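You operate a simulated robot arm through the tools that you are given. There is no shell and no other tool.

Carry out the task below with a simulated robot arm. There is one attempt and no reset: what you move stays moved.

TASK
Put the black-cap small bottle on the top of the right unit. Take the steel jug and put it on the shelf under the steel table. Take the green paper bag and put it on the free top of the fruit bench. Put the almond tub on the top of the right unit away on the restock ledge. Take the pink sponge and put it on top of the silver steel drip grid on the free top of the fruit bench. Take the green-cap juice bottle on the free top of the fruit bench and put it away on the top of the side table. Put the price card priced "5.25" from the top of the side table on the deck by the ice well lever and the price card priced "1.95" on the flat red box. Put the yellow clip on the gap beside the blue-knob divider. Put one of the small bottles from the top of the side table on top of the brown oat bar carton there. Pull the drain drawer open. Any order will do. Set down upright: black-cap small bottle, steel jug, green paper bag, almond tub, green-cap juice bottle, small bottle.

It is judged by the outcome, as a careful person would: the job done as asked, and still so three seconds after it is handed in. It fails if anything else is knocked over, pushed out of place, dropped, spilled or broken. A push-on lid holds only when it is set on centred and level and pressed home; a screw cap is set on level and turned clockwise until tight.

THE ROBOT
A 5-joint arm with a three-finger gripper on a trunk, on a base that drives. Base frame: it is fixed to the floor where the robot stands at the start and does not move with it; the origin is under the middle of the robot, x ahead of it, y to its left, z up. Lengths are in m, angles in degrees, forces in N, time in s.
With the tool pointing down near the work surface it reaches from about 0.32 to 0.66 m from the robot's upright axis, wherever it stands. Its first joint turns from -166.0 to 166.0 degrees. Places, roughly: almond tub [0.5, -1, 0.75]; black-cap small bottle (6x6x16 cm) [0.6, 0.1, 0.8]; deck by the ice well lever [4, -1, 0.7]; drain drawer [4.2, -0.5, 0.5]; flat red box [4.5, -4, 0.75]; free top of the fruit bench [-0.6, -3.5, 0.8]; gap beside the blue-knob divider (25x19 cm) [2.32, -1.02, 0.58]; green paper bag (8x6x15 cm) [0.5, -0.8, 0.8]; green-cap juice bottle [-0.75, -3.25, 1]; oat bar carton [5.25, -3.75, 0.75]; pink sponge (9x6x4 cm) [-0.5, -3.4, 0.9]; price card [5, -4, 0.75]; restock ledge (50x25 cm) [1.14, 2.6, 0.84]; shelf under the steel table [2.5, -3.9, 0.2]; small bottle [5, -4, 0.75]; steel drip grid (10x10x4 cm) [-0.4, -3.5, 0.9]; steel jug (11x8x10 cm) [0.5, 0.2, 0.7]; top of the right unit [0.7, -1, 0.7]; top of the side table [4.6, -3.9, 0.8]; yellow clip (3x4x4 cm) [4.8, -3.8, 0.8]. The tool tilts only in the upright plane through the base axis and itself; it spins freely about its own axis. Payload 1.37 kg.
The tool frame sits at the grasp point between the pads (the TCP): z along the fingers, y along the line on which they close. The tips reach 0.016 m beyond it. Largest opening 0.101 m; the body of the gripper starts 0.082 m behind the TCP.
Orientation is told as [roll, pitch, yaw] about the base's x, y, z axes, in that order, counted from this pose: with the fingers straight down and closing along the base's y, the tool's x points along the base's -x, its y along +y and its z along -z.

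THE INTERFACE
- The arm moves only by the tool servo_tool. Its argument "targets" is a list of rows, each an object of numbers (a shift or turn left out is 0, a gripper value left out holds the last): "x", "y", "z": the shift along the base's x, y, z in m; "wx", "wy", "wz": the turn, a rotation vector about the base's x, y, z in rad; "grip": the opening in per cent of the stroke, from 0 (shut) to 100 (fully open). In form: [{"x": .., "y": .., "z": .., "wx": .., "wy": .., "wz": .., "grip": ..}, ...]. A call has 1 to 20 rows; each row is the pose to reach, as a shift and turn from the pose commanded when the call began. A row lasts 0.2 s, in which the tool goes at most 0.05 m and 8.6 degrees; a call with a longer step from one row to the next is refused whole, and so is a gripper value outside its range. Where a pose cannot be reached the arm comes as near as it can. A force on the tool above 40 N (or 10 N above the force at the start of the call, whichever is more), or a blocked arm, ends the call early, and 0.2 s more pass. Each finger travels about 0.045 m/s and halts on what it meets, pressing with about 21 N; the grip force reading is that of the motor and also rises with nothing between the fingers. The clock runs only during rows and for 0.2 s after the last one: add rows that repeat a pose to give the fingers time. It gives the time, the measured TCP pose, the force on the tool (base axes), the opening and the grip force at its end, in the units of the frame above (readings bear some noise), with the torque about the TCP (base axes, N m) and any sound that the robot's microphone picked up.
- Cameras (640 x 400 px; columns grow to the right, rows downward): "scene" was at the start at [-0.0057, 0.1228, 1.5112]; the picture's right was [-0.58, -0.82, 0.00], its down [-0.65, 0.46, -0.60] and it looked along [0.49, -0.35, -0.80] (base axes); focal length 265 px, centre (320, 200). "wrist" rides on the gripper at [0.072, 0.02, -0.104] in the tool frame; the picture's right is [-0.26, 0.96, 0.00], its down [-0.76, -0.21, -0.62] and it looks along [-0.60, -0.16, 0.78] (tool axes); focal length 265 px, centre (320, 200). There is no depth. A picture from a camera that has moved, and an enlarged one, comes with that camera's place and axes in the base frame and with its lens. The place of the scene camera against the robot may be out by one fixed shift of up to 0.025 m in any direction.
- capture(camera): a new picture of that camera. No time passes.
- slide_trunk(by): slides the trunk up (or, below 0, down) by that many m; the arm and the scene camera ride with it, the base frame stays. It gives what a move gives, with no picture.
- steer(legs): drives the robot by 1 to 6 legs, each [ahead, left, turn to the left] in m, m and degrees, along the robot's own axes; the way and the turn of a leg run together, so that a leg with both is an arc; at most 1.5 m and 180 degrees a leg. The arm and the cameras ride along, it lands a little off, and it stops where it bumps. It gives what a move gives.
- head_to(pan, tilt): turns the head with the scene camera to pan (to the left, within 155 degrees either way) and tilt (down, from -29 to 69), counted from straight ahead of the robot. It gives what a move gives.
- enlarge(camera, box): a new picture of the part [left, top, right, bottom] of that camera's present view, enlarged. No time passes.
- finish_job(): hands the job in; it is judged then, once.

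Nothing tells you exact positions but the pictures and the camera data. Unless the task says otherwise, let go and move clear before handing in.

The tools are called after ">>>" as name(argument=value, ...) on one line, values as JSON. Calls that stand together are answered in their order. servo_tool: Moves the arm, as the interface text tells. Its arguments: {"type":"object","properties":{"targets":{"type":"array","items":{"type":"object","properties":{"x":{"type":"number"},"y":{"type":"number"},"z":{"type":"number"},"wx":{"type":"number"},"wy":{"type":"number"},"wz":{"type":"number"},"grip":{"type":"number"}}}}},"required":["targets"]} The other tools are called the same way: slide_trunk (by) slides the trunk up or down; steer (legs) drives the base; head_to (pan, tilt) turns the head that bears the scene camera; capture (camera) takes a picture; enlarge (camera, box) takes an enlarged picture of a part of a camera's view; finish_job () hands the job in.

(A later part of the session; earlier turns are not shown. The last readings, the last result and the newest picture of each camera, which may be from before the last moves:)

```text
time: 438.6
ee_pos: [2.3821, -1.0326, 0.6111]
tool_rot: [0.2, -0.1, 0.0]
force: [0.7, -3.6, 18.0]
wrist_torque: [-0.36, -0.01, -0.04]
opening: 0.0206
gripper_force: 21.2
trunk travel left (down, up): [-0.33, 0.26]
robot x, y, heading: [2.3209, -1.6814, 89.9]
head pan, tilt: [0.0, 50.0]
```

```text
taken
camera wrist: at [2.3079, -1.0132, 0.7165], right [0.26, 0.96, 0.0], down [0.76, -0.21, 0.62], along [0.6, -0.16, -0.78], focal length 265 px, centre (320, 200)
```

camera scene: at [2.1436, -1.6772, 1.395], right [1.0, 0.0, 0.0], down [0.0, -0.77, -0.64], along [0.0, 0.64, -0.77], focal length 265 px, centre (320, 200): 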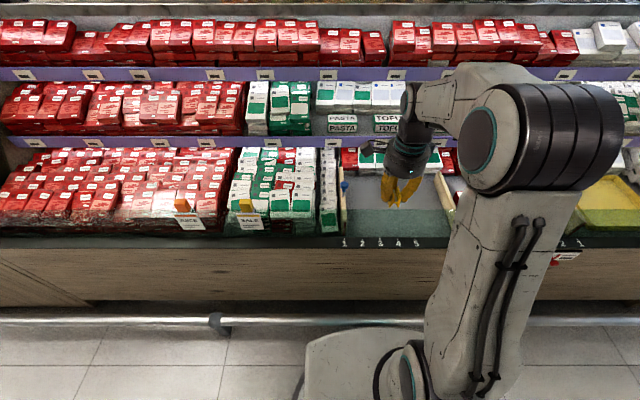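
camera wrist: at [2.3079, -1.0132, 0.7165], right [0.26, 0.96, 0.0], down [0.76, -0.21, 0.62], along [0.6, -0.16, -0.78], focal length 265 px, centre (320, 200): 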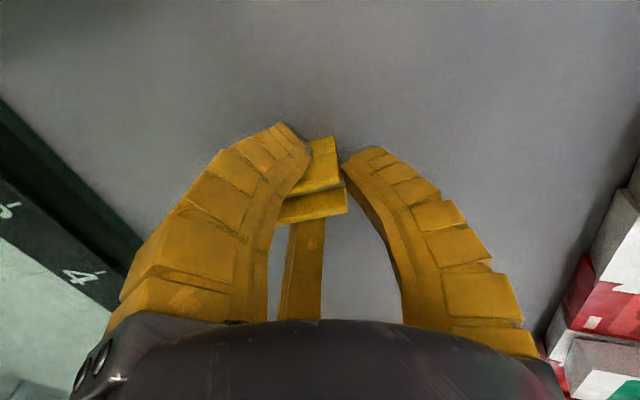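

In contact on one edge. I'll press a few millimetres to level it, then release.

>>> servo_tool(targets=[{"z": -0.002}, {"z": -0.004}, {"z": -0.004}])

>>> servo_tool(targets=[{"grip": 30}, {"grip": 45}, {"grip": 60}, {"grip": 60}, {"grip": 60}])

>>> capture(camera="wrist")

```text
time: 439.4
ee_pos: [2.3813, -1.0327, 0.6047]
tool_rot: [0.0, 0.0, 0.2]
force: [1.1, 2.5, 8.1]
wrist_torque: [-0.04, -0.01, 0.0]
opening: 0.0265
gripper_force: 12.2
trunk travel left (down, up): [-0.33, 0.26]
robot x, y, heading: [2.3239, -1.6838, 90.0]
head pan, tilt: [0.0, 50.0]
```

```text
time: 440.6
ee_pos: [2.3806, -1.0315, 0.6051]
tool_rot: [0.0, 0.0, 0.0]
force: [0.5, 0.6, 0.7]
wrist_torque: [0.01, 0.01, 0.02]
opening: 0.0641
gripper_force: 2.4
trunk travel left (down, up): [-0.33, 0.26]
robot x, y, heading: [2.325, -1.6849, 90.1]
head pan, tilt: [0.0, 50.0]
```

```text
taken
camera wrist: at [2.3077, -1.0127, 0.71], right [0.26, 0.96, 0.0], down [0.76, -0.21, 0.62], along [0.6, -0.16, -0.78], focal length 265 px, centre (320, 200)
```

wrist: 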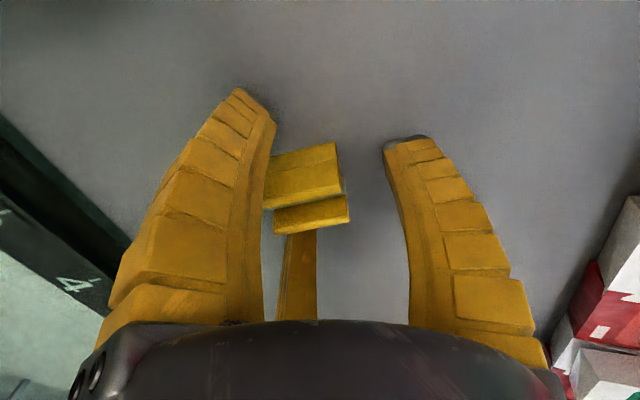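

The clip stands upright in the gap. I'll lift straight up and verify.

>>> servo_tool(targets=[{"z": 0.0, "grip": 75}, {"z": 0.0, "grip": 75}, {"z": 0.03}, {"z": 0.07}, {"z": 0.11}, {"z": 0.15}, {"z": 0.19}, {"z": 0.23}, {"z": 0.26}, {"z": 0.28, "y": -0.04}, {"z": 0.28, "y": -0.08}, {"z": 0.28, "y": -0.12}, {"z": 0.28, "y": -0.16}, {"z": 0.28, "y": -0.2}])

>>> enlarge(camera="scene", box=[310, 100, 510, 260])

>>> capture(camera="wrist")

```text
time: 443.6
ee_pos: [2.3826, -1.0506, 0.8686]
tool_rot: [-0.2, 0.0, 0.1]
force: [1.0, 0.8, -0.2]
wrist_torque: [0.01, 0.03, 0.0]
opening: 0.0781
gripper_force: 1.9
out of reach, approached as far as the arm can: row 8, 9, 10, 11, 12, 13, 14
trunk travel left (down, up): [-0.33, 0.26]
robot x, y, heading: [2.3264, -1.6853, 90.1]
head pan, tilt: [0.0, 50.0]
```

```text
2.50 times, centred on (410, 180) of scene
camera zoom: at [2.1436, -1.6771, 1.395], right [1.0, 0.0, 0.0], down [0.0, -0.77, -0.64], along [0.0, 0.64, -0.77], focal length 663 px, centre (95, 250)
```

zoom: 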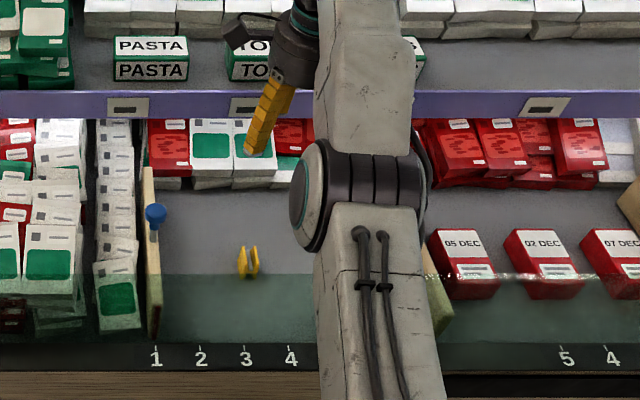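

```text
taken
camera wrist: at [2.3083, -1.0309, 0.9745], right [0.26, 0.96, 0.0], down [0.76, -0.2, 0.62], along [0.6, -0.17, -0.78], focal length 265 px, centre (320, 200)
```

wrist: 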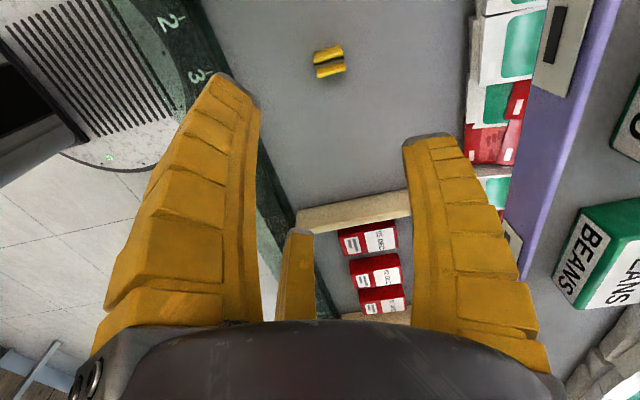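

The clip stands upright in the gap. The retract got limited, so I'll retract again from here.

>>> servo_tool(targets=[{"y": -0.04}, {"y": -0.08}, {"y": -0.12}, {"y": -0.16}, {"y": -0.2}, {"y": -0.22}])

```text
time: 445.0
ee_pos: [2.3823, -1.0515, 0.8695]
tool_rot: [-0.2, -0.1, 0.1]
force: [-0.2, -0.3, 0.3]
wrist_torque: [0.02, -0.02, -0.01]
opening: 0.0783
gripper_force: 1.8
out of reach, approached as far as the arm can: row 1, 2, 3, 4, 5, 6
trunk travel left (down, up): [-0.33, 0.26]
robot x, y, heading: [2.3235, -1.6855, 90.0]
head pan, tilt: [0.0, 50.0]
```

The arm seems stuck at a straight-elbow limit. I'll lower a bit first, then retract.

>>> servo_tool(targets=[{"z": -0.03}, {"z": -0.06}, {"z": -0.08}, {"z": -0.08, "y": -0.03}, {"z": -0.08, "y": -0.07}, {"z": -0.08, "y": -0.11}, {"z": -0.08, "y": -0.15}, {"z": -0.08, "y": -0.19}])

```text
time: 446.8
ee_pos: [2.3804, -1.0364, 0.8047]
tool_rot: [-0.2, -0.1, 0.1]
force: [0.0, 0.2, 1.0]
wrist_torque: [-0.03, -0.01, -0.04]
opening: 0.0783
gripper_force: 2.2
out of reach, approached as far as the arm can: row 1, 2, 3, 4, 5, 6, 7, 8
trunk travel left (down, up): [-0.33, 0.26]
robot x, y, heading: [2.3226, -1.683, 89.7]
head pan, tilt: [0.0, 50.0]
```

>>> servo_tool(targets=[{"z": -0.03, "y": -0.01}, {"z": -0.06, "y": -0.02}, {"z": -0.08, "y": -0.03}, {"z": -0.08, "y": -0.04}])

```text
time: 447.8
ee_pos: [2.3822, -1.0737, 0.7294]
tool_rot: [0.2, 0.0, 0.1]
force: [1.0, 0.1, -0.3]
wrist_torque: [0.03, 0.0, -0.05]
opening: 0.0781
gripper_force: 2.2
out of reach, approached as far as the arm can: row 1, 2
trunk travel left (down, up): [-0.33, 0.26]
robot x, y, heading: [2.3244, -1.6865, 90.1]
head pan, tilt: [0.0, 50.0]
```

The arm is free again. I'll rise and retract together, clearing the glass lip.

>>> servo_tool(targets=[{"z": 0.03, "y": -0.01}, {"z": 0.06, "y": -0.025}, {"z": 0.09, "y": -0.05}, {"z": 0.11, "y": -0.09}, {"z": 0.13, "y": -0.13}, {"z": 0.15, "y": -0.17}, {"z": 0.15, "y": -0.2}])

>>> slide_trunk(by=0.12)

>>> enlarge(camera="scene", box=[310, 100, 510, 260])

```text
time: 449.4
ee_pos: [2.3834, -1.2741, 0.8782]
tool_rot: [0.0, 0.0, 0.1]
force: [-0.8, 0.9, 0.3]
wrist_torque: [-0.02, -0.02, -0.02]
opening: 0.0785
gripper_force: 1.8
trunk travel left (down, up): [-0.33, 0.26]
robot x, y, heading: [2.3251, -1.6843, 90.0]
head pan, tilt: [0.0, 50.0]
```

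```text
time: 450.9
ee_pos: [2.384, -1.2737, 0.9976]
tool_rot: [-0.1, 0.0, 0.1]
force: [0.6, 0.2, -0.2]
wrist_torque: [0.01, -0.02, 0.02]
opening: 0.078
gripper_force: 1.8
trunk travel left (down, up): [-0.45, 0.14]
robot x, y, heading: [2.3246, -1.6854, 90.1]
head pan, tilt: [0.0, 50.0]
```

```text
2.50 times, centred on (410, 180) of scene
camera zoom: at [2.1435, -1.6771, 1.5149], right [1.0, 0.0, 0.0], down [0.0, -0.77, -0.64], along [0.0, 0.64, -0.77], focal length 663 px, centre (95, 250)
```

zoom: 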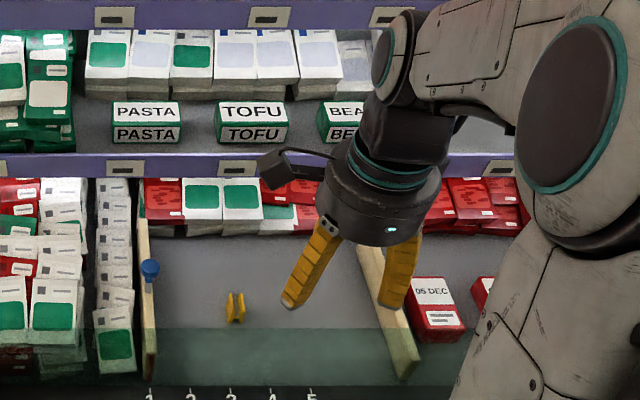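

The clip is in place. Before fetching the jug I'll inspect the steel table's lower shelf to decide how to grip.

>>> steer(legs=[[-0.7, 0, 0], [0, 0, 90], [0, 0, 90]])

>>> head_to(pan=10, tilt=35)

>>> capture(camera="scene")

```text
time: 462.4
ee_pos: [2.2654, -2.7865, 0.9985]
tool_rot: [0.0, 0.1, 179.6]
force: [0.1, 0.0, -0.2]
wrist_torque: [0.02, -0.01, 0.01]
opening: 0.0782
gripper_force: 1.4
trunk travel left (down, up): [-0.45, 0.14]
robot x, y, heading: [2.327, -2.3814, -90.7]
head pan, tilt: [0.0, 50.0]
```

```text
time: 463.1
ee_pos: [2.2651, -2.7864, 0.9988]
tool_rot: [-0.1, 0.0, 179.5]
force: [0.0, 0.2, 0.4]
wrist_torque: [0.0, 0.0, 0.03]
opening: 0.0782
gripper_force: 1.4
trunk travel left (down, up): [-0.45, 0.14]
robot x, y, heading: [2.3275, -2.3737, -90.6]
head pan, tilt: [10.0, 35.0]
```

```text
taken
camera scene: at [2.51, -2.4143, 1.5366], right [-0.99, -0.16, 0.0], down [-0.09, 0.57, -0.82], along [0.13, -0.81, -0.57], focal length 265 px, centre (320, 200)
```

scene: 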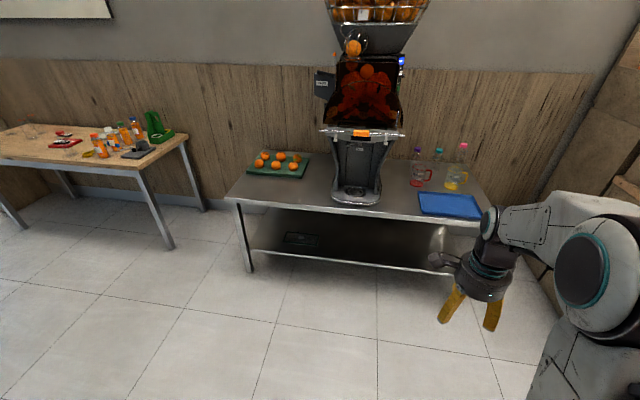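

The steel table's lower shelf (z≈0.2, front edge y≈−3.62, top at z≈0.6) has room for a 45°-tilted gripper. I'll fetch the jug from the +y side of the left unit, so that its handle is sideways to the tool.

>>> steer(legs=[[0, -1.4, 0.6], [0, -1.4, 0], [-1.5, 0, 0], [-1.5, 0, 0], [-0.35, 0, 0]])

>>> head_to(pan=45, tilt=45)

>>> capture(camera="scene")

```text
time: 492.5
ee_pos: [-0.6165, 0.5102, 0.9977]
tool_rot: [0.0, 0.0, -177.9]
force: [-0.4, -0.3, -0.8]
wrist_torque: [0.03, -0.03, 0.0]
opening: 0.0783
gripper_force: 1.7
trunk travel left (down, up): [-0.45, 0.14]
robot x, y, heading: [-0.5687, 0.9228, -88.1]
head pan, tilt: [10.0, 35.0]
```

```text
time: 493.5
ee_pos: [-0.6152, 0.509, 0.9985]
tool_rot: [-0.1, 0.0, -178.1]
force: [0.2, 0.5, 0.6]
wrist_torque: [-0.04, 0.01, -0.01]
opening: 0.0783
gripper_force: 1.5
trunk travel left (down, up): [-0.45, 0.14]
robot x, y, heading: [-0.5687, 0.9223, -88.3]
head pan, tilt: [45.0, 45.0]
```

```text
taken
camera scene: at [-0.345, 0.9225, 1.5219], right [-0.68, -0.73, 0.0], down [-0.52, 0.48, -0.71], along [0.52, -0.48, -0.71], focal length 265 px, centre (320, 200)
```

scene: 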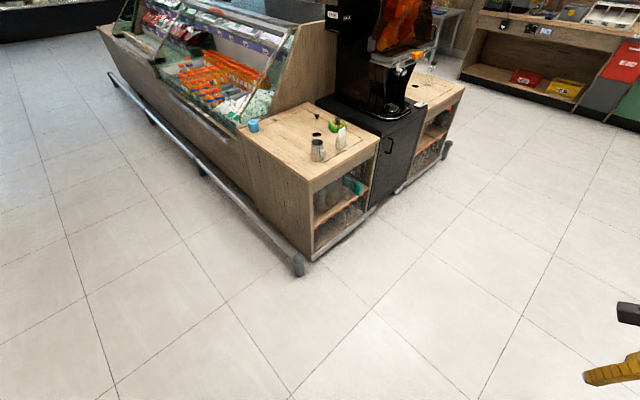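

The rail on the left side runs at y≈0.44, so I'll stop at y≈0.82. I'll strafe to x≈0.46 and look at the jug.

>>> steer(legs=[[0, 1.03, -1.7], [0.08, 0, 0]])

>>> head_to(pan=0, tilt=50)

>>> capture(camera="scene")

>>> capture(camera="wrist")

```text
time: 499.4
ee_pos: [0.3938, 0.4498, 0.9983]
tool_rot: [-0.1, -0.1, -179.6]
force: [0.1, -0.7, 0.3]
wrist_torque: [0.02, 0.01, 0.02]
opening: 0.0782
gripper_force: 1.9
trunk travel left (down, up): [-0.45, 0.14]
robot x, y, heading: [0.4479, 0.8574, -90.1]
head pan, tilt: [45.0, 45.0]
```

```text
time: 500.6
ee_pos: [0.3931, 0.4505, 0.999]
tool_rot: [-0.1, 0.0, -179.6]
force: [-0.2, -0.4, -0.6]
wrist_torque: [0.0, 0.01, -0.01]
opening: 0.0782
gripper_force: 2.1
trunk travel left (down, up): [-0.45, 0.14]
robot x, y, heading: [0.4496, 0.8606, -89.9]
head pan, tilt: [0.0, 50.0]
```

```text
taken
camera scene: at [0.6187, 0.8351, 1.515], right [-1.0, -0.01, 0.0], down [0.0, 0.77, -0.64], along [0.0, -0.64, -0.77], focal length 265 px, centre (320, 200)
```

scene: 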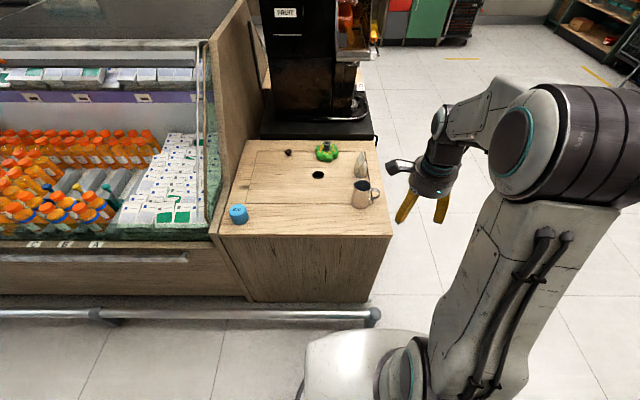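

```text
taken
camera wrist: at [0.464, 0.4308, 1.1036], right [-0.26, -0.97, 0.0], down [-0.76, 0.2, 0.62], along [-0.6, 0.16, -0.78], focal length 265 px, centre (320, 200)
```

wrist: 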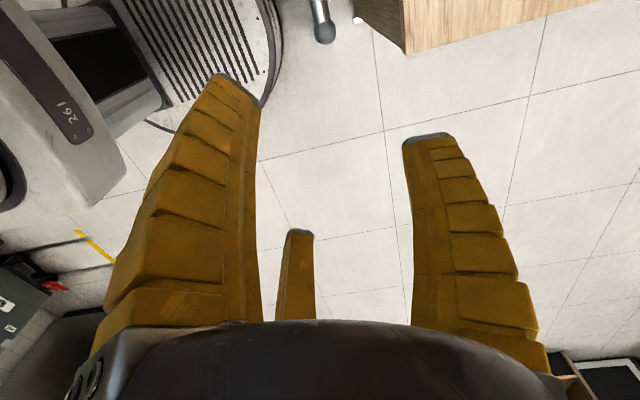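

>>> enlarge(camera="scene", box=[300, 130, 420, 240])

```text
3.64 times, centred on (360, 185) of scene
camera zoom: at [0.6187, 0.8351, 1.515], right [-1.0, -0.01, 0.0], down [0.0, 0.77, -0.64], along [0.0, -0.64, -0.77], focal length 965 px, centre (174, 254)
```

zoom: 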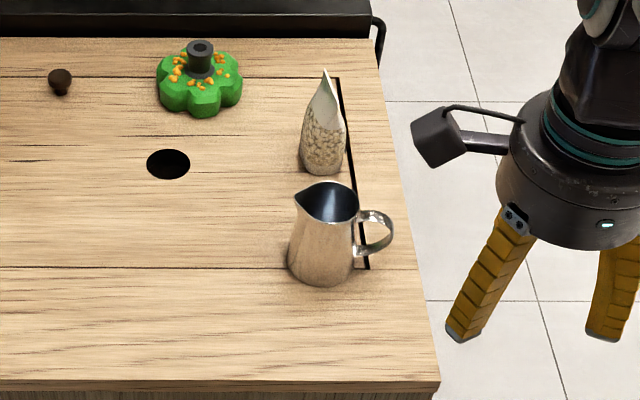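

The jug stands with its spout to +x and handle to −x, its axis near (0.465, 0.20), with the rice pouch behind it. I'll spin the tool to −90° first.

>>> servo_tool(targets=[{"wz": 0.145, "x": 0.02}, {"wz": 0.29, "x": 0.04}, {"wz": 0.435, "x": 0.06}, {"wz": 0.58, "x": 0.071}, {"wz": 0.725, "x": 0.071}, {"wz": 0.87, "x": 0.071}, {"wz": 1.015, "x": 0.071}, {"wz": 1.16, "x": 0.071}, {"wz": 1.305, "x": 0.071, "grip": 100}, {"wz": 1.45, "x": 0.071}, {"wz": 1.564, "x": 0.071}, {"wz": 1.564, "x": 0.071}])

>>> capture(camera="wrist")

```text
time: 503.2
ee_pos: [0.4643, 0.4503, 0.9994]
tool_rot: [0.1, 0.0, -89.9]
force: [-0.3, -0.5, -0.6]
wrist_torque: [0.0, 0.01, 0.03]
opening: 0.1006
gripper_force: 0.1
trunk travel left (down, up): [-0.45, 0.14]
robot x, y, heading: [0.4505, 0.8607, -90.0]
head pan, tilt: [0.0, 50.0]
```

```text
taken
camera wrist: at [0.4821, 0.5224, 1.1038], right [0.96, -0.26, 0.0], down [-0.21, -0.76, 0.62], along [-0.16, -0.6, -0.78], focal length 265 px, centre (320, 200)
```

wrist: 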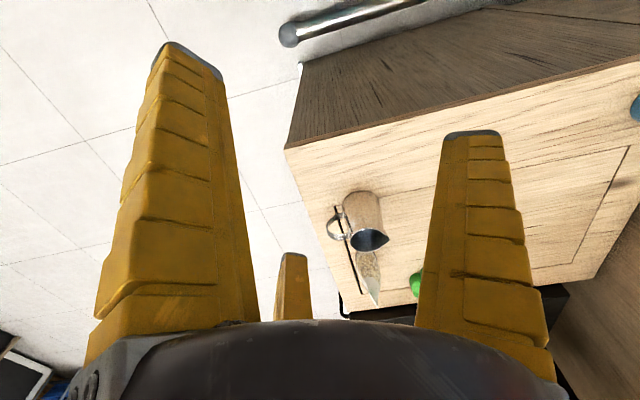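

The wrist view puts the jug's axis at about (0.476, 0.203). I'll align the robot in x, then tilt the tool 45° while staying clear.

>>> steer(legs=[[0, 0.027, 0]])

>>> servo_tool(targets=[{"wx": -0.13, "y": -0.03, "x": -0.01, "z": 0.01}, {"wx": -0.26, "y": -0.06, "x": -0.015, "z": 0.01}, {"wx": -0.39, "y": -0.09, "x": -0.015, "z": 0.0}, {"wx": -0.52, "y": -0.11, "x": -0.015, "z": -0.02}, {"wx": -0.65, "y": -0.12, "x": -0.015, "z": -0.04}, {"wx": -0.785, "y": -0.13, "x": -0.015, "z": -0.07}, {"wx": -0.785, "y": -0.13, "x": -0.015, "z": -0.07}])

>>> capture(camera="wrist")

>>> capture(camera="scene")

```text
time: 504.0
ee_pos: [0.4916, 0.45, 0.9988]
tool_rot: [-0.1, -0.1, -90.0]
force: [0.4, 0.9, -0.3]
wrist_torque: [0.01, 0.05, 0.0]
opening: 0.1006
gripper_force: 0.1
trunk travel left (down, up): [-0.45, 0.14]
robot x, y, heading: [0.4789, 0.8612, -90.0]
head pan, tilt: [0.0, 50.0]
```

```text
time: 505.6
ee_pos: [0.476, 0.3202, 0.9295]
tool_rot: [0.0, -44.9, -89.9]
force: [-0.6, -0.2, -0.1]
wrist_torque: [-0.01, -0.02, 0.0]
opening: 0.1005
gripper_force: 0.2
trunk travel left (down, up): [-0.45, 0.14]
robot x, y, heading: [0.4762, 0.8609, -89.4]
head pan, tilt: [0.0, 50.0]
```

```text
taken
camera wrist: at [0.4953, 0.4454, 0.9521], right [0.96, -0.19, 0.19], down [-0.21, -0.1, 0.97], along [-0.16, -0.98, -0.13], focal length 265 px, centre (320, 200)
```

wrist: 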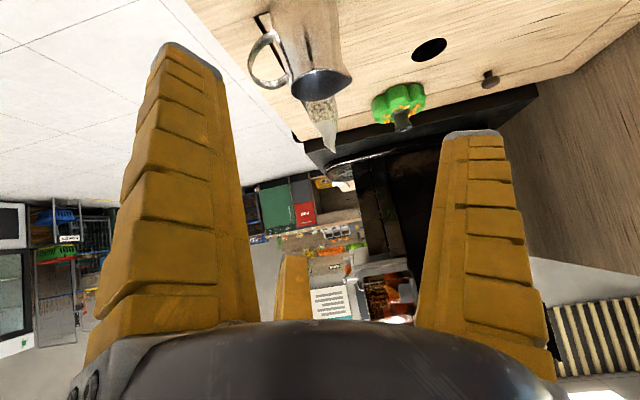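

```text
taken
camera scene: at [0.6457, 0.8352, 1.515], right [-1.0, -0.01, 0.0], down [0.0, 0.77, -0.64], along [0.0, -0.64, -0.77], focal length 265 px, centre (320, 200)
```

scene: 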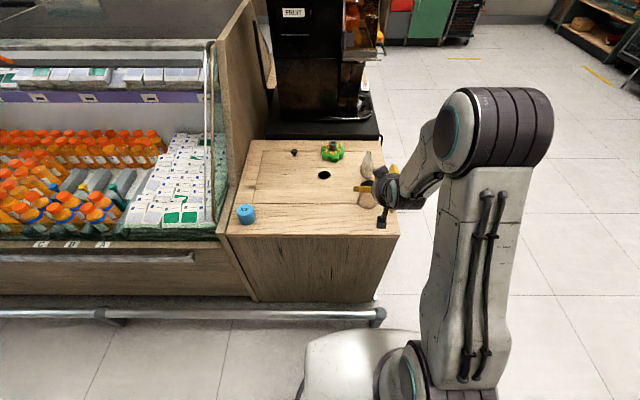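

Good alignment: the jug axis is near (0.477, 0.209). I'll go to a pre-grasp point along the tool axis and look again.

>>> servo_tool(targets=[{"y": -0.02, "z": -0.035}, {"y": -0.04, "z": -0.07}, {"y": -0.04, "z": -0.07}])

>>> capture(camera="wrist")

>>> enlarge(camera="scene", box=[310, 120, 450, 250])

```text
time: 506.4
ee_pos: [0.4742, 0.2814, 0.859]
tool_rot: [-0.1, -45.0, -89.8]
force: [-0.8, -0.1, 0.0]
wrist_torque: [0.02, 0.0, -0.01]
opening: 0.1008
gripper_force: 0.1
trunk travel left (down, up): [-0.45, 0.14]
robot x, y, heading: [0.4723, 0.8607, -89.5]
head pan, tilt: [0.0, 50.0]
```

```text
taken
camera wrist: at [0.4936, 0.406, 0.8822], right [0.96, -0.19, 0.18], down [-0.21, -0.1, 0.97], along [-0.17, -0.98, -0.13], focal length 265 px, centre (320, 200)
```

wrist: 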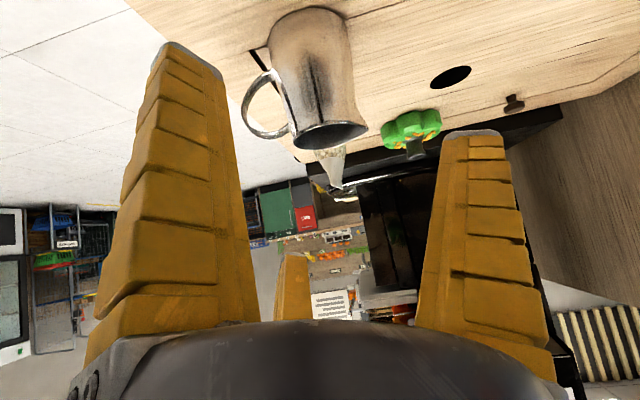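

```text
3.08 times, centred on (380, 185) of scene
camera zoom: at [0.6457, 0.8352, 1.515], right [-1.0, -0.01, 0.0], down [0.0, 0.77, -0.64], along [0.0, -0.64, -0.77], focal length 816 px, centre (135, 246)
```

zoom: 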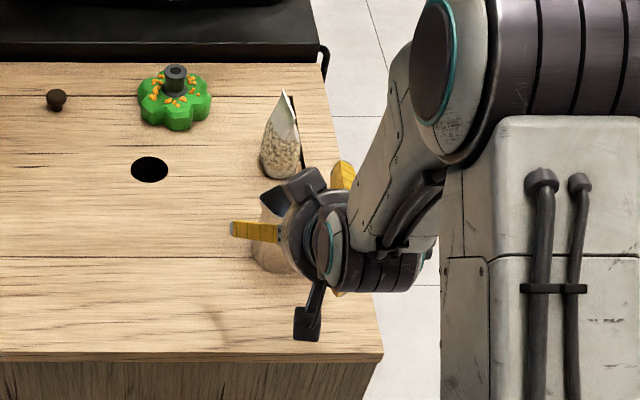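

The jug's axis is near (0.477, 0.215). I'll approach along the tool axis in small steps.

>>> servo_tool(targets=[{"x": 0.002, "y": -0.02, "z": -0.022}, {"x": 0.003, "y": -0.04, "z": -0.044}, {"x": 0.003, "y": -0.05, "z": -0.056}, {"x": 0.003, "y": -0.05, "z": -0.056}])

>>> capture(camera="wrist")

>>> enlarge(camera="scene", box=[310, 120, 450, 250])

```text
time: 507.4
ee_pos: [0.4776, 0.2287, 0.8019]
tool_rot: [0.0, -45.0, -89.9]
force: [0.6, 0.1, 0.5]
wrist_torque: [-0.02, 0.0, -0.01]
opening: 0.1006
gripper_force: 0.1
trunk travel left (down, up): [-0.45, 0.14]
robot x, y, heading: [0.4745, 0.8587, -89.7]
head pan, tilt: [0.0, 50.0]
```

```text
taken
camera wrist: at [0.4961, 0.3548, 0.8259], right [0.96, -0.19, 0.19], down [-0.21, -0.1, 0.97], along [-0.16, -0.98, -0.13], focal length 265 px, centre (320, 200)
```

wrist: 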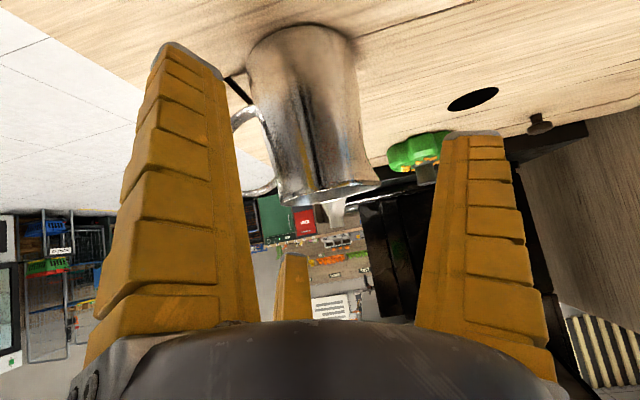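

```text
3.08 times, centred on (380, 185) of scene
camera zoom: at [0.6457, 0.8351, 1.515], right [-1.0, -0.01, 0.0], down [0.0, 0.77, -0.64], along [0.0, -0.64, -0.77], focal length 816 px, centre (135, 246)
```

zoom: 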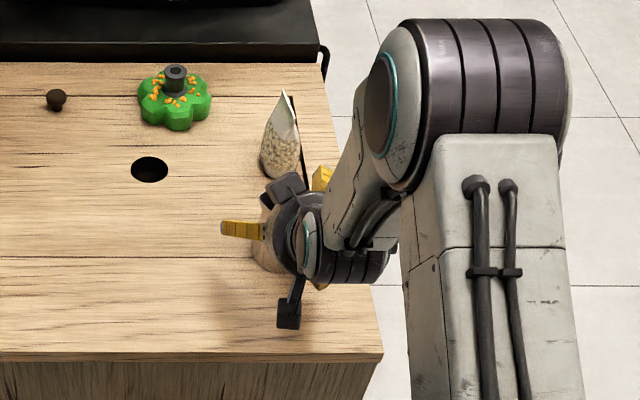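

I'll advance the last 2–2.5 cm to the jug's axis (y≈0.206, z≈0.784) and close.

>>> servo_tool(targets=[{"x": 0.0, "y": -0.012, "z": -0.01}, {"x": 0.0, "y": -0.022, "z": -0.018}, {"x": 0.0, "y": -0.022, "z": -0.018}])

>>> capture(camera="wrist")

```text
time: 508.2
ee_pos: [0.4788, 0.2072, 0.7852]
tool_rot: [0.1, -45.0, -89.8]
force: [0.8, -0.2, 0.3]
wrist_torque: [0.02, 0.02, 0.01]
opening: 0.1003
gripper_force: 0.1
trunk travel left (down, up): [-0.45, 0.14]
robot x, y, heading: [0.4779, 0.8625, -89.7]
head pan, tilt: [0.0, 50.0]
```

```text
taken
camera wrist: at [0.4965, 0.3327, 0.8087], right [0.96, -0.19, 0.19], down [-0.21, -0.1, 0.97], along [-0.16, -0.98, -0.13], focal length 265 px, centre (320, 200)
```

wrist: 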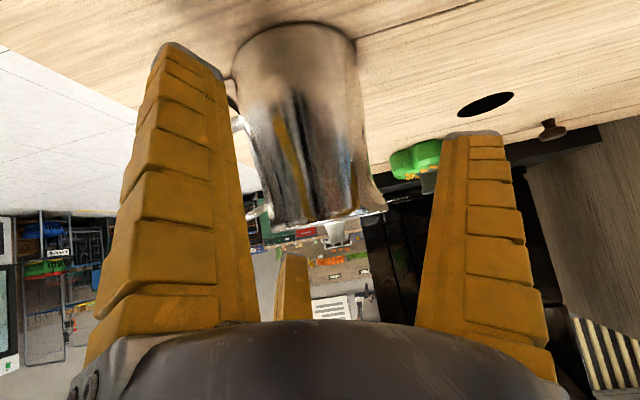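

With three fingers, a tilted grip would tend to tip the jug, so a vertical grip is better; the shelf bay (z≈0.19–0.575) should leave room for it. I'll back out along the tool axis and return the tool to vertical.

>>> servo_tool(targets=[{"y": 0.025, "z": 0.025}, {"y": 0.05, "z": 0.05}, {"y": 0.08, "z": 0.085}, {"y": 0.1, "z": 0.12}, {"y": 0.1, "z": 0.16, "wx": 0.13}, {"y": 0.1, "z": 0.2, "wx": 0.26}, {"y": 0.1, "z": 0.22, "wx": 0.39}, {"y": 0.1, "z": 0.22, "wx": 0.52}, {"y": 0.1, "z": 0.22, "wx": 0.65}, {"y": 0.1, "z": 0.22, "wx": 0.783}, {"y": 0.1, "z": 0.22, "wx": 0.783}])

>>> capture(camera="scene")

```text
time: 510.6
ee_pos: [0.4806, 0.3078, 1.0053]
tool_rot: [0.0, -0.2, -90.0]
force: [0.4, -0.1, -0.1]
wrist_torque: [-0.02, 0.02, 0.01]
opening: 0.1006
gripper_force: 0.1
trunk travel left (down, up): [-0.45, 0.14]
robot x, y, heading: [0.4756, 0.8609, -89.8]
head pan, tilt: [0.0, 50.0]
```

```text
taken
camera scene: at [0.6457, 0.8352, 1.515], right [-1.0, -0.01, 0.0], down [0.0, 0.77, -0.64], along [0.0, -0.64, -0.77], focal length 265 px, centre (320, 200)
```

scene: 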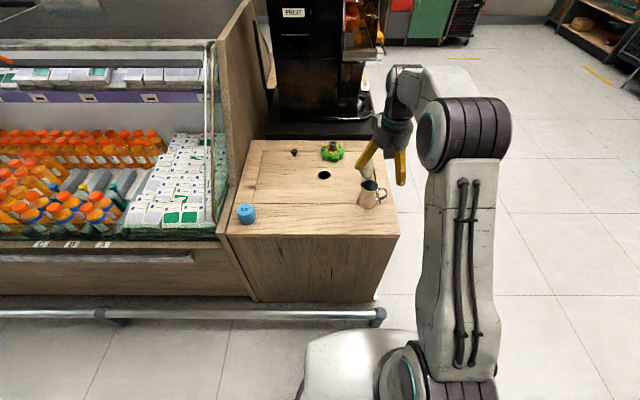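

I'll drive 5 cm closer, spin to −120° so the fingers avoid handle and spout, and look from above.

>>> steer(legs=[[0.05, 0, 0]])

>>> servo_tool(targets=[{"wz": -0.13, "y": -0.015}, {"wz": -0.26, "y": -0.03}, {"wz": -0.39, "y": -0.045, "z": -0.02}, {"wz": -0.52, "y": -0.052, "z": -0.05}, {"wz": -0.52, "y": -0.052, "z": -0.07}, {"wz": -0.52, "y": -0.052, "z": -0.07}])

>>> capture(camera="wrist")

>>> enlarge(camera="scene", box=[310, 120, 450, 250])

```text
time: 511.5
ee_pos: [0.4807, 0.2577, 1.0048]
tool_rot: [0.1, -0.1, -89.9]
force: [0.3, -0.8, 0.0]
wrist_torque: [0.03, 0.0, -0.01]
opening: 0.1006
gripper_force: 0.0
trunk travel left (down, up): [-0.45, 0.14]
robot x, y, heading: [0.4787, 0.809, -89.4]
head pan, tilt: [0.0, 50.0]
```

```text
time: 512.9
ee_pos: [0.4821, 0.2068, 0.9348]
tool_rot: [-0.1, -0.1, -119.8]
force: [-0.1, 0.1, 0.4]
wrist_torque: [-0.04, 0.0, 0.01]
opening: 0.1005
gripper_force: 0.0
trunk travel left (down, up): [-0.45, 0.14]
robot x, y, heading: [0.475, 0.8095, -89.9]
head pan, tilt: [0.0, 50.0]
```

```text
taken
camera wrist: at [0.5329, 0.2592, 1.0394], right [0.71, -0.71, 0.0], down [-0.56, -0.55, 0.62], along [-0.44, -0.44, -0.78], focal length 265 px, centre (320, 200)
```

wrist: 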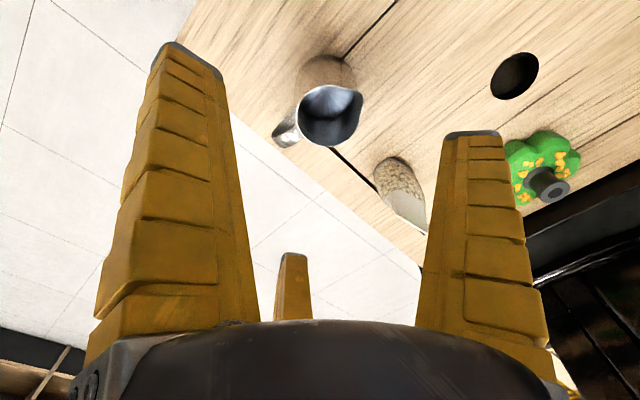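

```text
3.08 times, centred on (380, 185) of scene
camera zoom: at [0.646, 0.785, 1.515], right [-1.0, -0.01, 0.0], down [0.0, 0.77, -0.64], along [0.0, -0.64, -0.77], focal length 816 px, centre (135, 246)
```

zoom: 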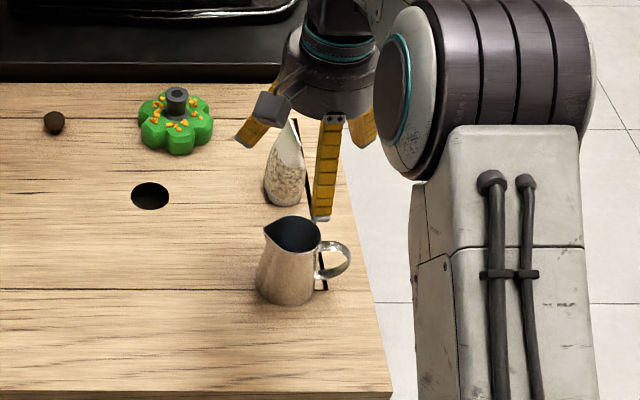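

The jug's axis is at (0.476, 0.192), with the handle at about 168° and the spout at −10°. I'll turn the tool another −8°, centre on it, and descend partway.

>>> servo_tool(targets=[{"wz": -0.1, "x": -0.006, "y": -0.0145}, {"wz": -0.14, "x": -0.006, "y": -0.0145, "z": -0.03}, {"wz": -0.14, "x": -0.006, "y": -0.0145, "z": -0.06}, {"wz": -0.14, "x": -0.006, "y": -0.0145, "z": -0.08}, {"wz": -0.14, "x": -0.006, "y": -0.0145, "z": -0.08}])

>>> capture(camera="wrist")

>>> enlarge(camera="scene", box=[310, 120, 450, 250])

```text
time: 514.1
ee_pos: [0.4752, 0.1921, 0.8554]
tool_rot: [0.1, -0.1, -127.7]
force: [-0.3, 0.0, -0.1]
wrist_torque: [0.0, 0.01, 0.0]
opening: 0.1007
gripper_force: 0.1
trunk travel left (down, up): [-0.45, 0.14]
robot x, y, heading: [0.4755, 0.8138, -89.8]
head pan, tilt: [0.0, 50.0]
```

```text
taken
camera wrist: at [0.5328, 0.2375, 0.9607], right [0.6, -0.8, 0.0], down [-0.63, -0.47, 0.62], along [-0.5, -0.37, -0.78], focal length 265 px, centre (320, 200)
```

wrist: 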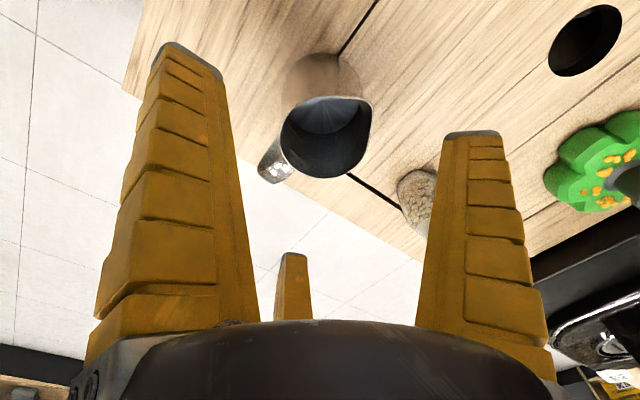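

```text
3.08 times, centred on (380, 185) of scene
camera zoom: at [0.646, 0.785, 1.515], right [-1.0, -0.01, 0.0], down [0.0, 0.77, -0.64], along [0.0, -0.64, -0.77], focal length 816 px, centre (135, 246)
```

zoom: 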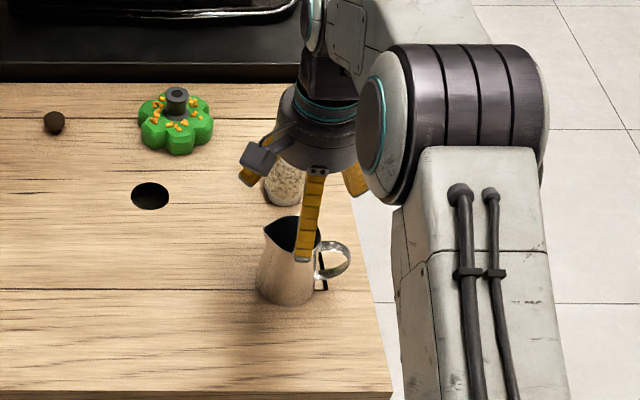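

The rim is centred under the gripper. I'll descend to z 0.772 and close.

>>> servo_tool(targets=[{"z": -0.03}, {"z": -0.06}, {"z": -0.083}, {"z": -0.083}])

>>> servo_tool(targets=[{"grip": 88}, {"grip": 78}, {"grip": 68}, {"grip": 58}, {"grip": 48}, {"grip": 45}, {"grip": 45}, {"grip": 45}])

>>> capture(camera="wrist")

>>> enlarge(camera="scene", box=[310, 120, 450, 250])

```text
time: 515.1
ee_pos: [0.4724, 0.1941, 0.773]
tool_rot: [0.2, 0.0, -127.7]
force: [0.4, -0.2, 0.2]
wrist_torque: [-0.04, 0.01, 0.01]
opening: 0.1007
gripper_force: 0.2
trunk travel left (down, up): [-0.45, 0.14]
robot x, y, heading: [0.4743, 0.8121, -89.6]
head pan, tilt: [0.0, 50.0]
```

```text
time: 516.9
ee_pos: [0.4733, 0.192, 0.7731]
tool_rot: [0.1, -0.1, -127.8]
force: [-0.8, -2.2, 3.7]
wrist_torque: [0.02, 0.12, 0.07]
opening: 0.0611
gripper_force: 20.4
trunk travel left (down, up): [-0.45, 0.14]
robot x, y, heading: [0.4759, 0.8076, -89.9]
head pan, tilt: [0.0, 50.0]
```

```text
taken
camera wrist: at [0.5318, 0.2378, 0.8778], right [0.6, -0.8, 0.0], down [-0.63, -0.47, 0.62], along [-0.5, -0.38, -0.78], focal length 265 px, centre (320, 200)
```

wrist: 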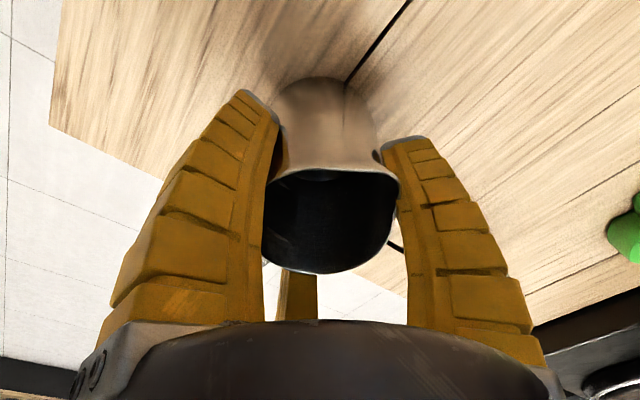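

```text
3.08 times, centred on (380, 185) of scene
camera zoom: at [0.646, 0.7851, 1.515], right [-1.0, -0.01, 0.0], down [0.0, 0.77, -0.64], along [0.0, -0.64, -0.77], focal length 816 px, centre (135, 246)
```

zoom: 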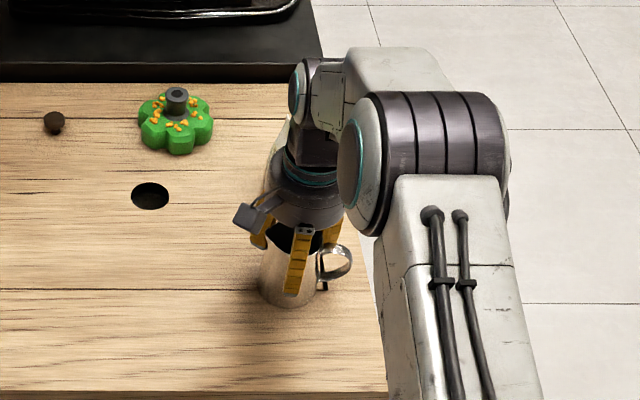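

The jug is gripped at 0.061 m. I'll lift slowly and check that it stays upright.

>>> servo_tool(targets=[{"z": 0.01}, {"z": 0.03}, {"z": 0.06}, {"z": 0.1}, {"z": 0.14}, {"z": 0.16}])

>>> capture(camera="wrist")

>>> enlarge(camera="scene", box=[310, 100, 450, 230])

```text
time: 518.3
ee_pos: [0.4733, 0.1907, 0.9326]
tool_rot: [0.0, -0.1, -127.7]
force: [0.6, 0.4, -3.1]
wrist_torque: [-0.01, -0.03, 0.01]
opening: 0.0605
gripper_force: 21.4
trunk travel left (down, up): [-0.45, 0.14]
robot x, y, heading: [0.4749, 0.8126, -89.7]
head pan, tilt: [0.0, 50.0]
```

```text
taken
camera wrist: at [0.5321, 0.2365, 1.0372], right [0.6, -0.8, 0.0], down [-0.63, -0.47, 0.62], along [-0.5, -0.37, -0.78], focal length 265 px, centre (320, 200)
```

wrist: 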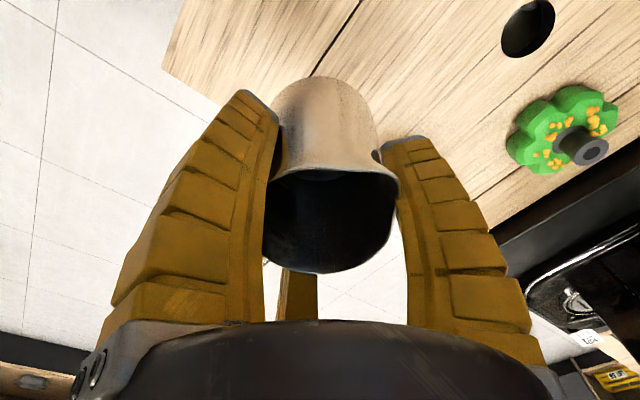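

```text
3.08 times, centred on (380, 165) of scene
camera zoom: at [0.646, 0.7849, 1.515], right [-1.0, -0.01, 0.0], down [0.0, 0.77, -0.64], along [0.0, -0.64, -0.77], focal length 816 px, centre (135, 308)
```

zoom: 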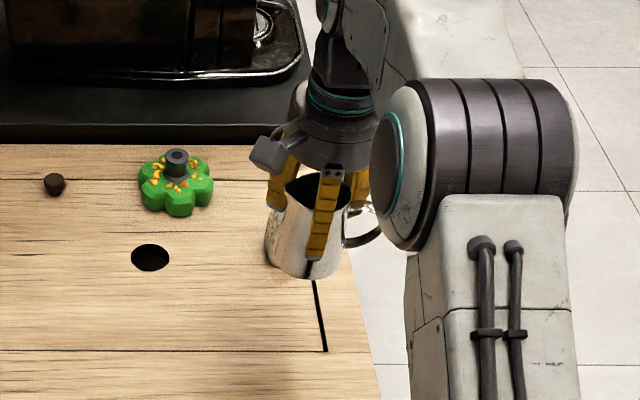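

The jug is held upright. I'll retract, then drive around to the steel table.

>>> servo_tool(targets=[{"z": 0.03, "y": 0.03}, {"z": 0.05, "y": 0.07}, {"z": 0.05, "y": 0.11}, {"z": 0.05, "y": 0.15}, {"z": 0.05, "y": 0.19}])

>>> enlarge(camera="scene", box=[220, 100, 420, 250])

>>> steer(legs=[[-0.1, 0, 0], [0, -1.05, 0], [1.5, 0, 0], [1.5, 0, 0], [0.3, 0, 0]])

```text
time: 519.5
ee_pos: [0.4743, 0.3832, 0.9823]
tool_rot: [0.1, -0.1, -127.7]
force: [0.3, 0.0, -2.4]
wrist_torque: [-0.02, -0.01, 0.03]
opening: 0.0604
gripper_force: 21.3
trunk travel left (down, up): [-0.45, 0.14]
robot x, y, heading: [0.4791, 0.8098, -89.7]
head pan, tilt: [0.0, 50.0]
```

```text
2.67 times, centred on (320, 175) of scene
camera zoom: at [0.646, 0.7856, 1.515], right [-1.0, -0.01, 0.0], down [0.0, 0.77, -0.64], along [0.0, -0.64, -0.77], focal length 708 px, centre (320, 267)
```

zoom: 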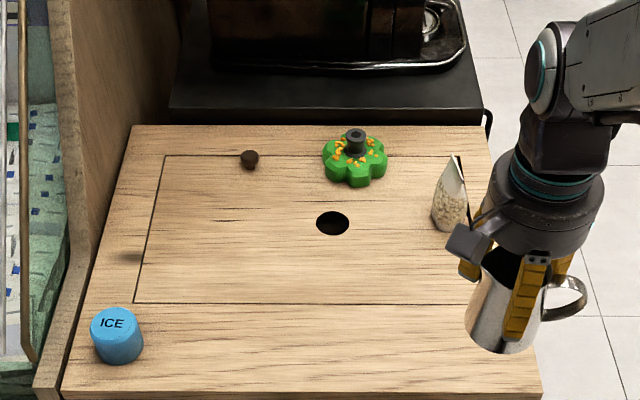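

```text
time: 541.3
ee_pos: [-0.4388, -2.821, 0.9811]
tool_rot: [-0.1, 0.0, -125.6]
force: [0.4, 0.7, -2.0]
wrist_torque: [0.01, 0.01, 0.02]
opening: 0.0605
gripper_force: 21.0
trunk travel left (down, up): [-0.45, 0.14]
robot x, y, heading: [-0.4551, -2.3878, -87.4]
head pan, tilt: [0.0, 50.0]
```

I'll continue along the corridor to the steel table and look at the shelf.

>>> steer(legs=[[0, 0, -2.6], [0, 1.4, 0], [0, 1.4, 0]])

>>> head_to(pan=0, tilt=35)

>>> capture(camera="scene")

```text
time: 555.3
ee_pos: [2.3375, -2.8486, 0.983]
tool_rot: [0.1, 0.0, -129.3]
force: [-0.1, 0.2, -2.7]
wrist_torque: [-0.01, 0.01, -0.01]
opening: 0.0602
gripper_force: 21.1
trunk travel left (down, up): [-0.45, 0.14]
robot x, y, heading: [2.3537, -2.4209, -91.4]
head pan, tilt: [0.0, 50.0]
```

```text
time: 556.0
ee_pos: [2.3383, -2.8484, 0.9817]
tool_rot: [0.0, 0.1, -129.3]
force: [0.4, 0.3, -2.9]
wrist_torque: [0.03, -0.03, 0.03]
opening: 0.0604
gripper_force: 21.1
trunk travel left (down, up): [-0.45, 0.14]
robot x, y, heading: [2.3531, -2.4186, -91.4]
head pan, tilt: [0.0, 35.0]
```

```text
taken
camera scene: at [2.5209, -2.4613, 1.5366], right [-1.0, 0.02, 0.0], down [0.01, 0.57, -0.82], along [-0.02, -0.82, -0.57], focal length 265 px, centre (320, 200)
```

scene: 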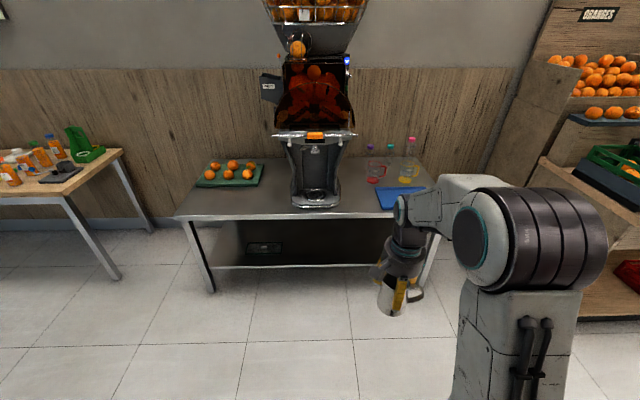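

I'll lower the trunk fully for a better look under the table.

>>> slide_trunk(by=-0.45)

>>> head_to(pan=0, tilt=22)

>>> capture(camera="scene")

>>> enlarge(camera="scene", box=[150, 180, 470, 350])

```text
refused: -0.45 is not a number from -0.4 to 0.4
```

```text
time: 556.8
ee_pos: [2.3379, -2.8478, 0.9825]
tool_rot: [-0.1, -0.1, -129.3]
force: [0.5, 0.1, -2.1]
wrist_torque: [0.0, -0.04, 0.01]
opening: 0.0607
gripper_force: 20.7
trunk travel left (down, up): [-0.45, 0.14]
robot x, y, heading: [2.3529, -2.4152, -91.3]
head pan, tilt: [0.0, 22.0]
```

```text
taken
camera scene: at [2.5208, -2.466, 1.5572], right [-1.0, 0.02, 0.0], down [0.01, 0.38, -0.93], along [-0.02, -0.93, -0.38], focal length 265 px, centre (320, 200)
```

scene: 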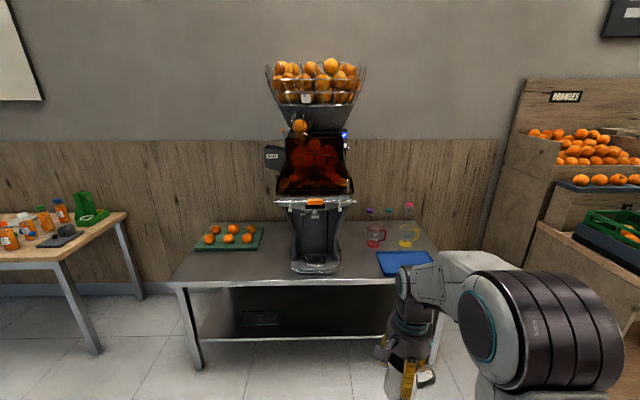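

```text
2.00 times, centred on (310, 265) of scene
camera zoom: at [2.5208, -2.466, 1.5572], right [-1.0, 0.02, 0.0], down [0.01, 0.38, -0.93], along [-0.02, -0.93, -0.38], focal length 531 px, centre (340, 70)
```

zoom: 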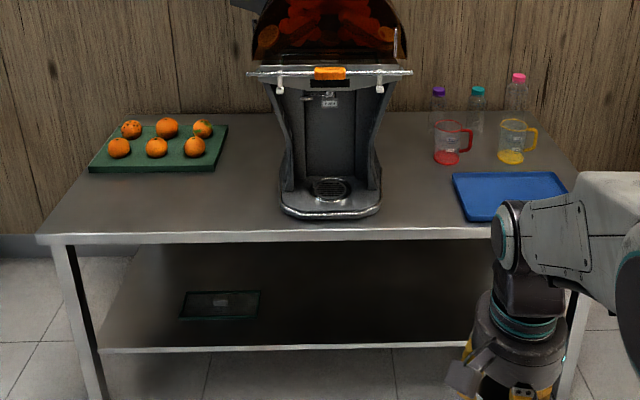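

The tabletop edge is at z≈0.59–0.62 and the shelf at z≈0.2, leaving about 0.39 m. I'll lower the trunk in two steps.

>>> slide_trunk(by=-0.4)

>>> slide_trunk(by=-0.05)

>>> capture(camera="scene")

>>> enlarge(camera="scene", box=[150, 180, 470, 350])

```text
time: 560.6
ee_pos: [2.3378, -2.8484, 0.5825]
tool_rot: [0.1, -0.2, -129.4]
force: [0.2, 0.1, -2.6]
wrist_torque: [-0.05, 0.03, 0.03]
opening: 0.0605
gripper_force: 20.6
trunk travel left (down, up): [-0.05, 0.54]
robot x, y, heading: [2.3539, -2.4204, -91.2]
head pan, tilt: [0.0, 22.0]
```

```text
time: 561.5
ee_pos: [2.3376, -2.8485, 0.5325]
tool_rot: [0.0, -0.1, -129.5]
force: [0.2, -0.8, -2.3]
wrist_torque: [-0.01, 0.0, -0.01]
opening: 0.0606
gripper_force: 21.2
trunk travel left (down, up): [0.0, 0.59]
robot x, y, heading: [2.3509, -2.4197, -91.5]
head pan, tilt: [0.0, 22.0]
```

```text
taken
camera scene: at [2.5208, -2.466, 1.1073], right [-1.0, 0.02, 0.0], down [0.01, 0.37, -0.93], along [-0.02, -0.93, -0.37], focal length 265 px, centre (320, 200)
```

scene: 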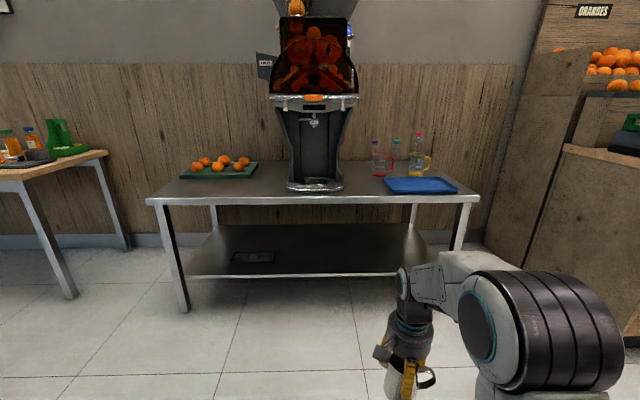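

```text
2.00 times, centred on (310, 265) of scene
camera zoom: at [2.5208, -2.466, 1.1073], right [-1.0, 0.02, 0.0], down [0.01, 0.37, -0.93], along [-0.02, -0.93, -0.37], focal length 531 px, centre (340, 70)
```

zoom: 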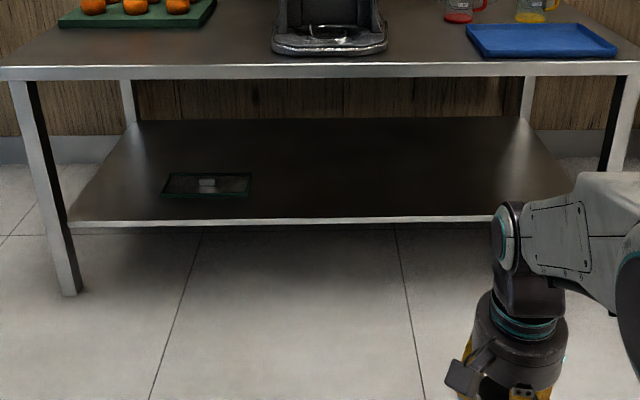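

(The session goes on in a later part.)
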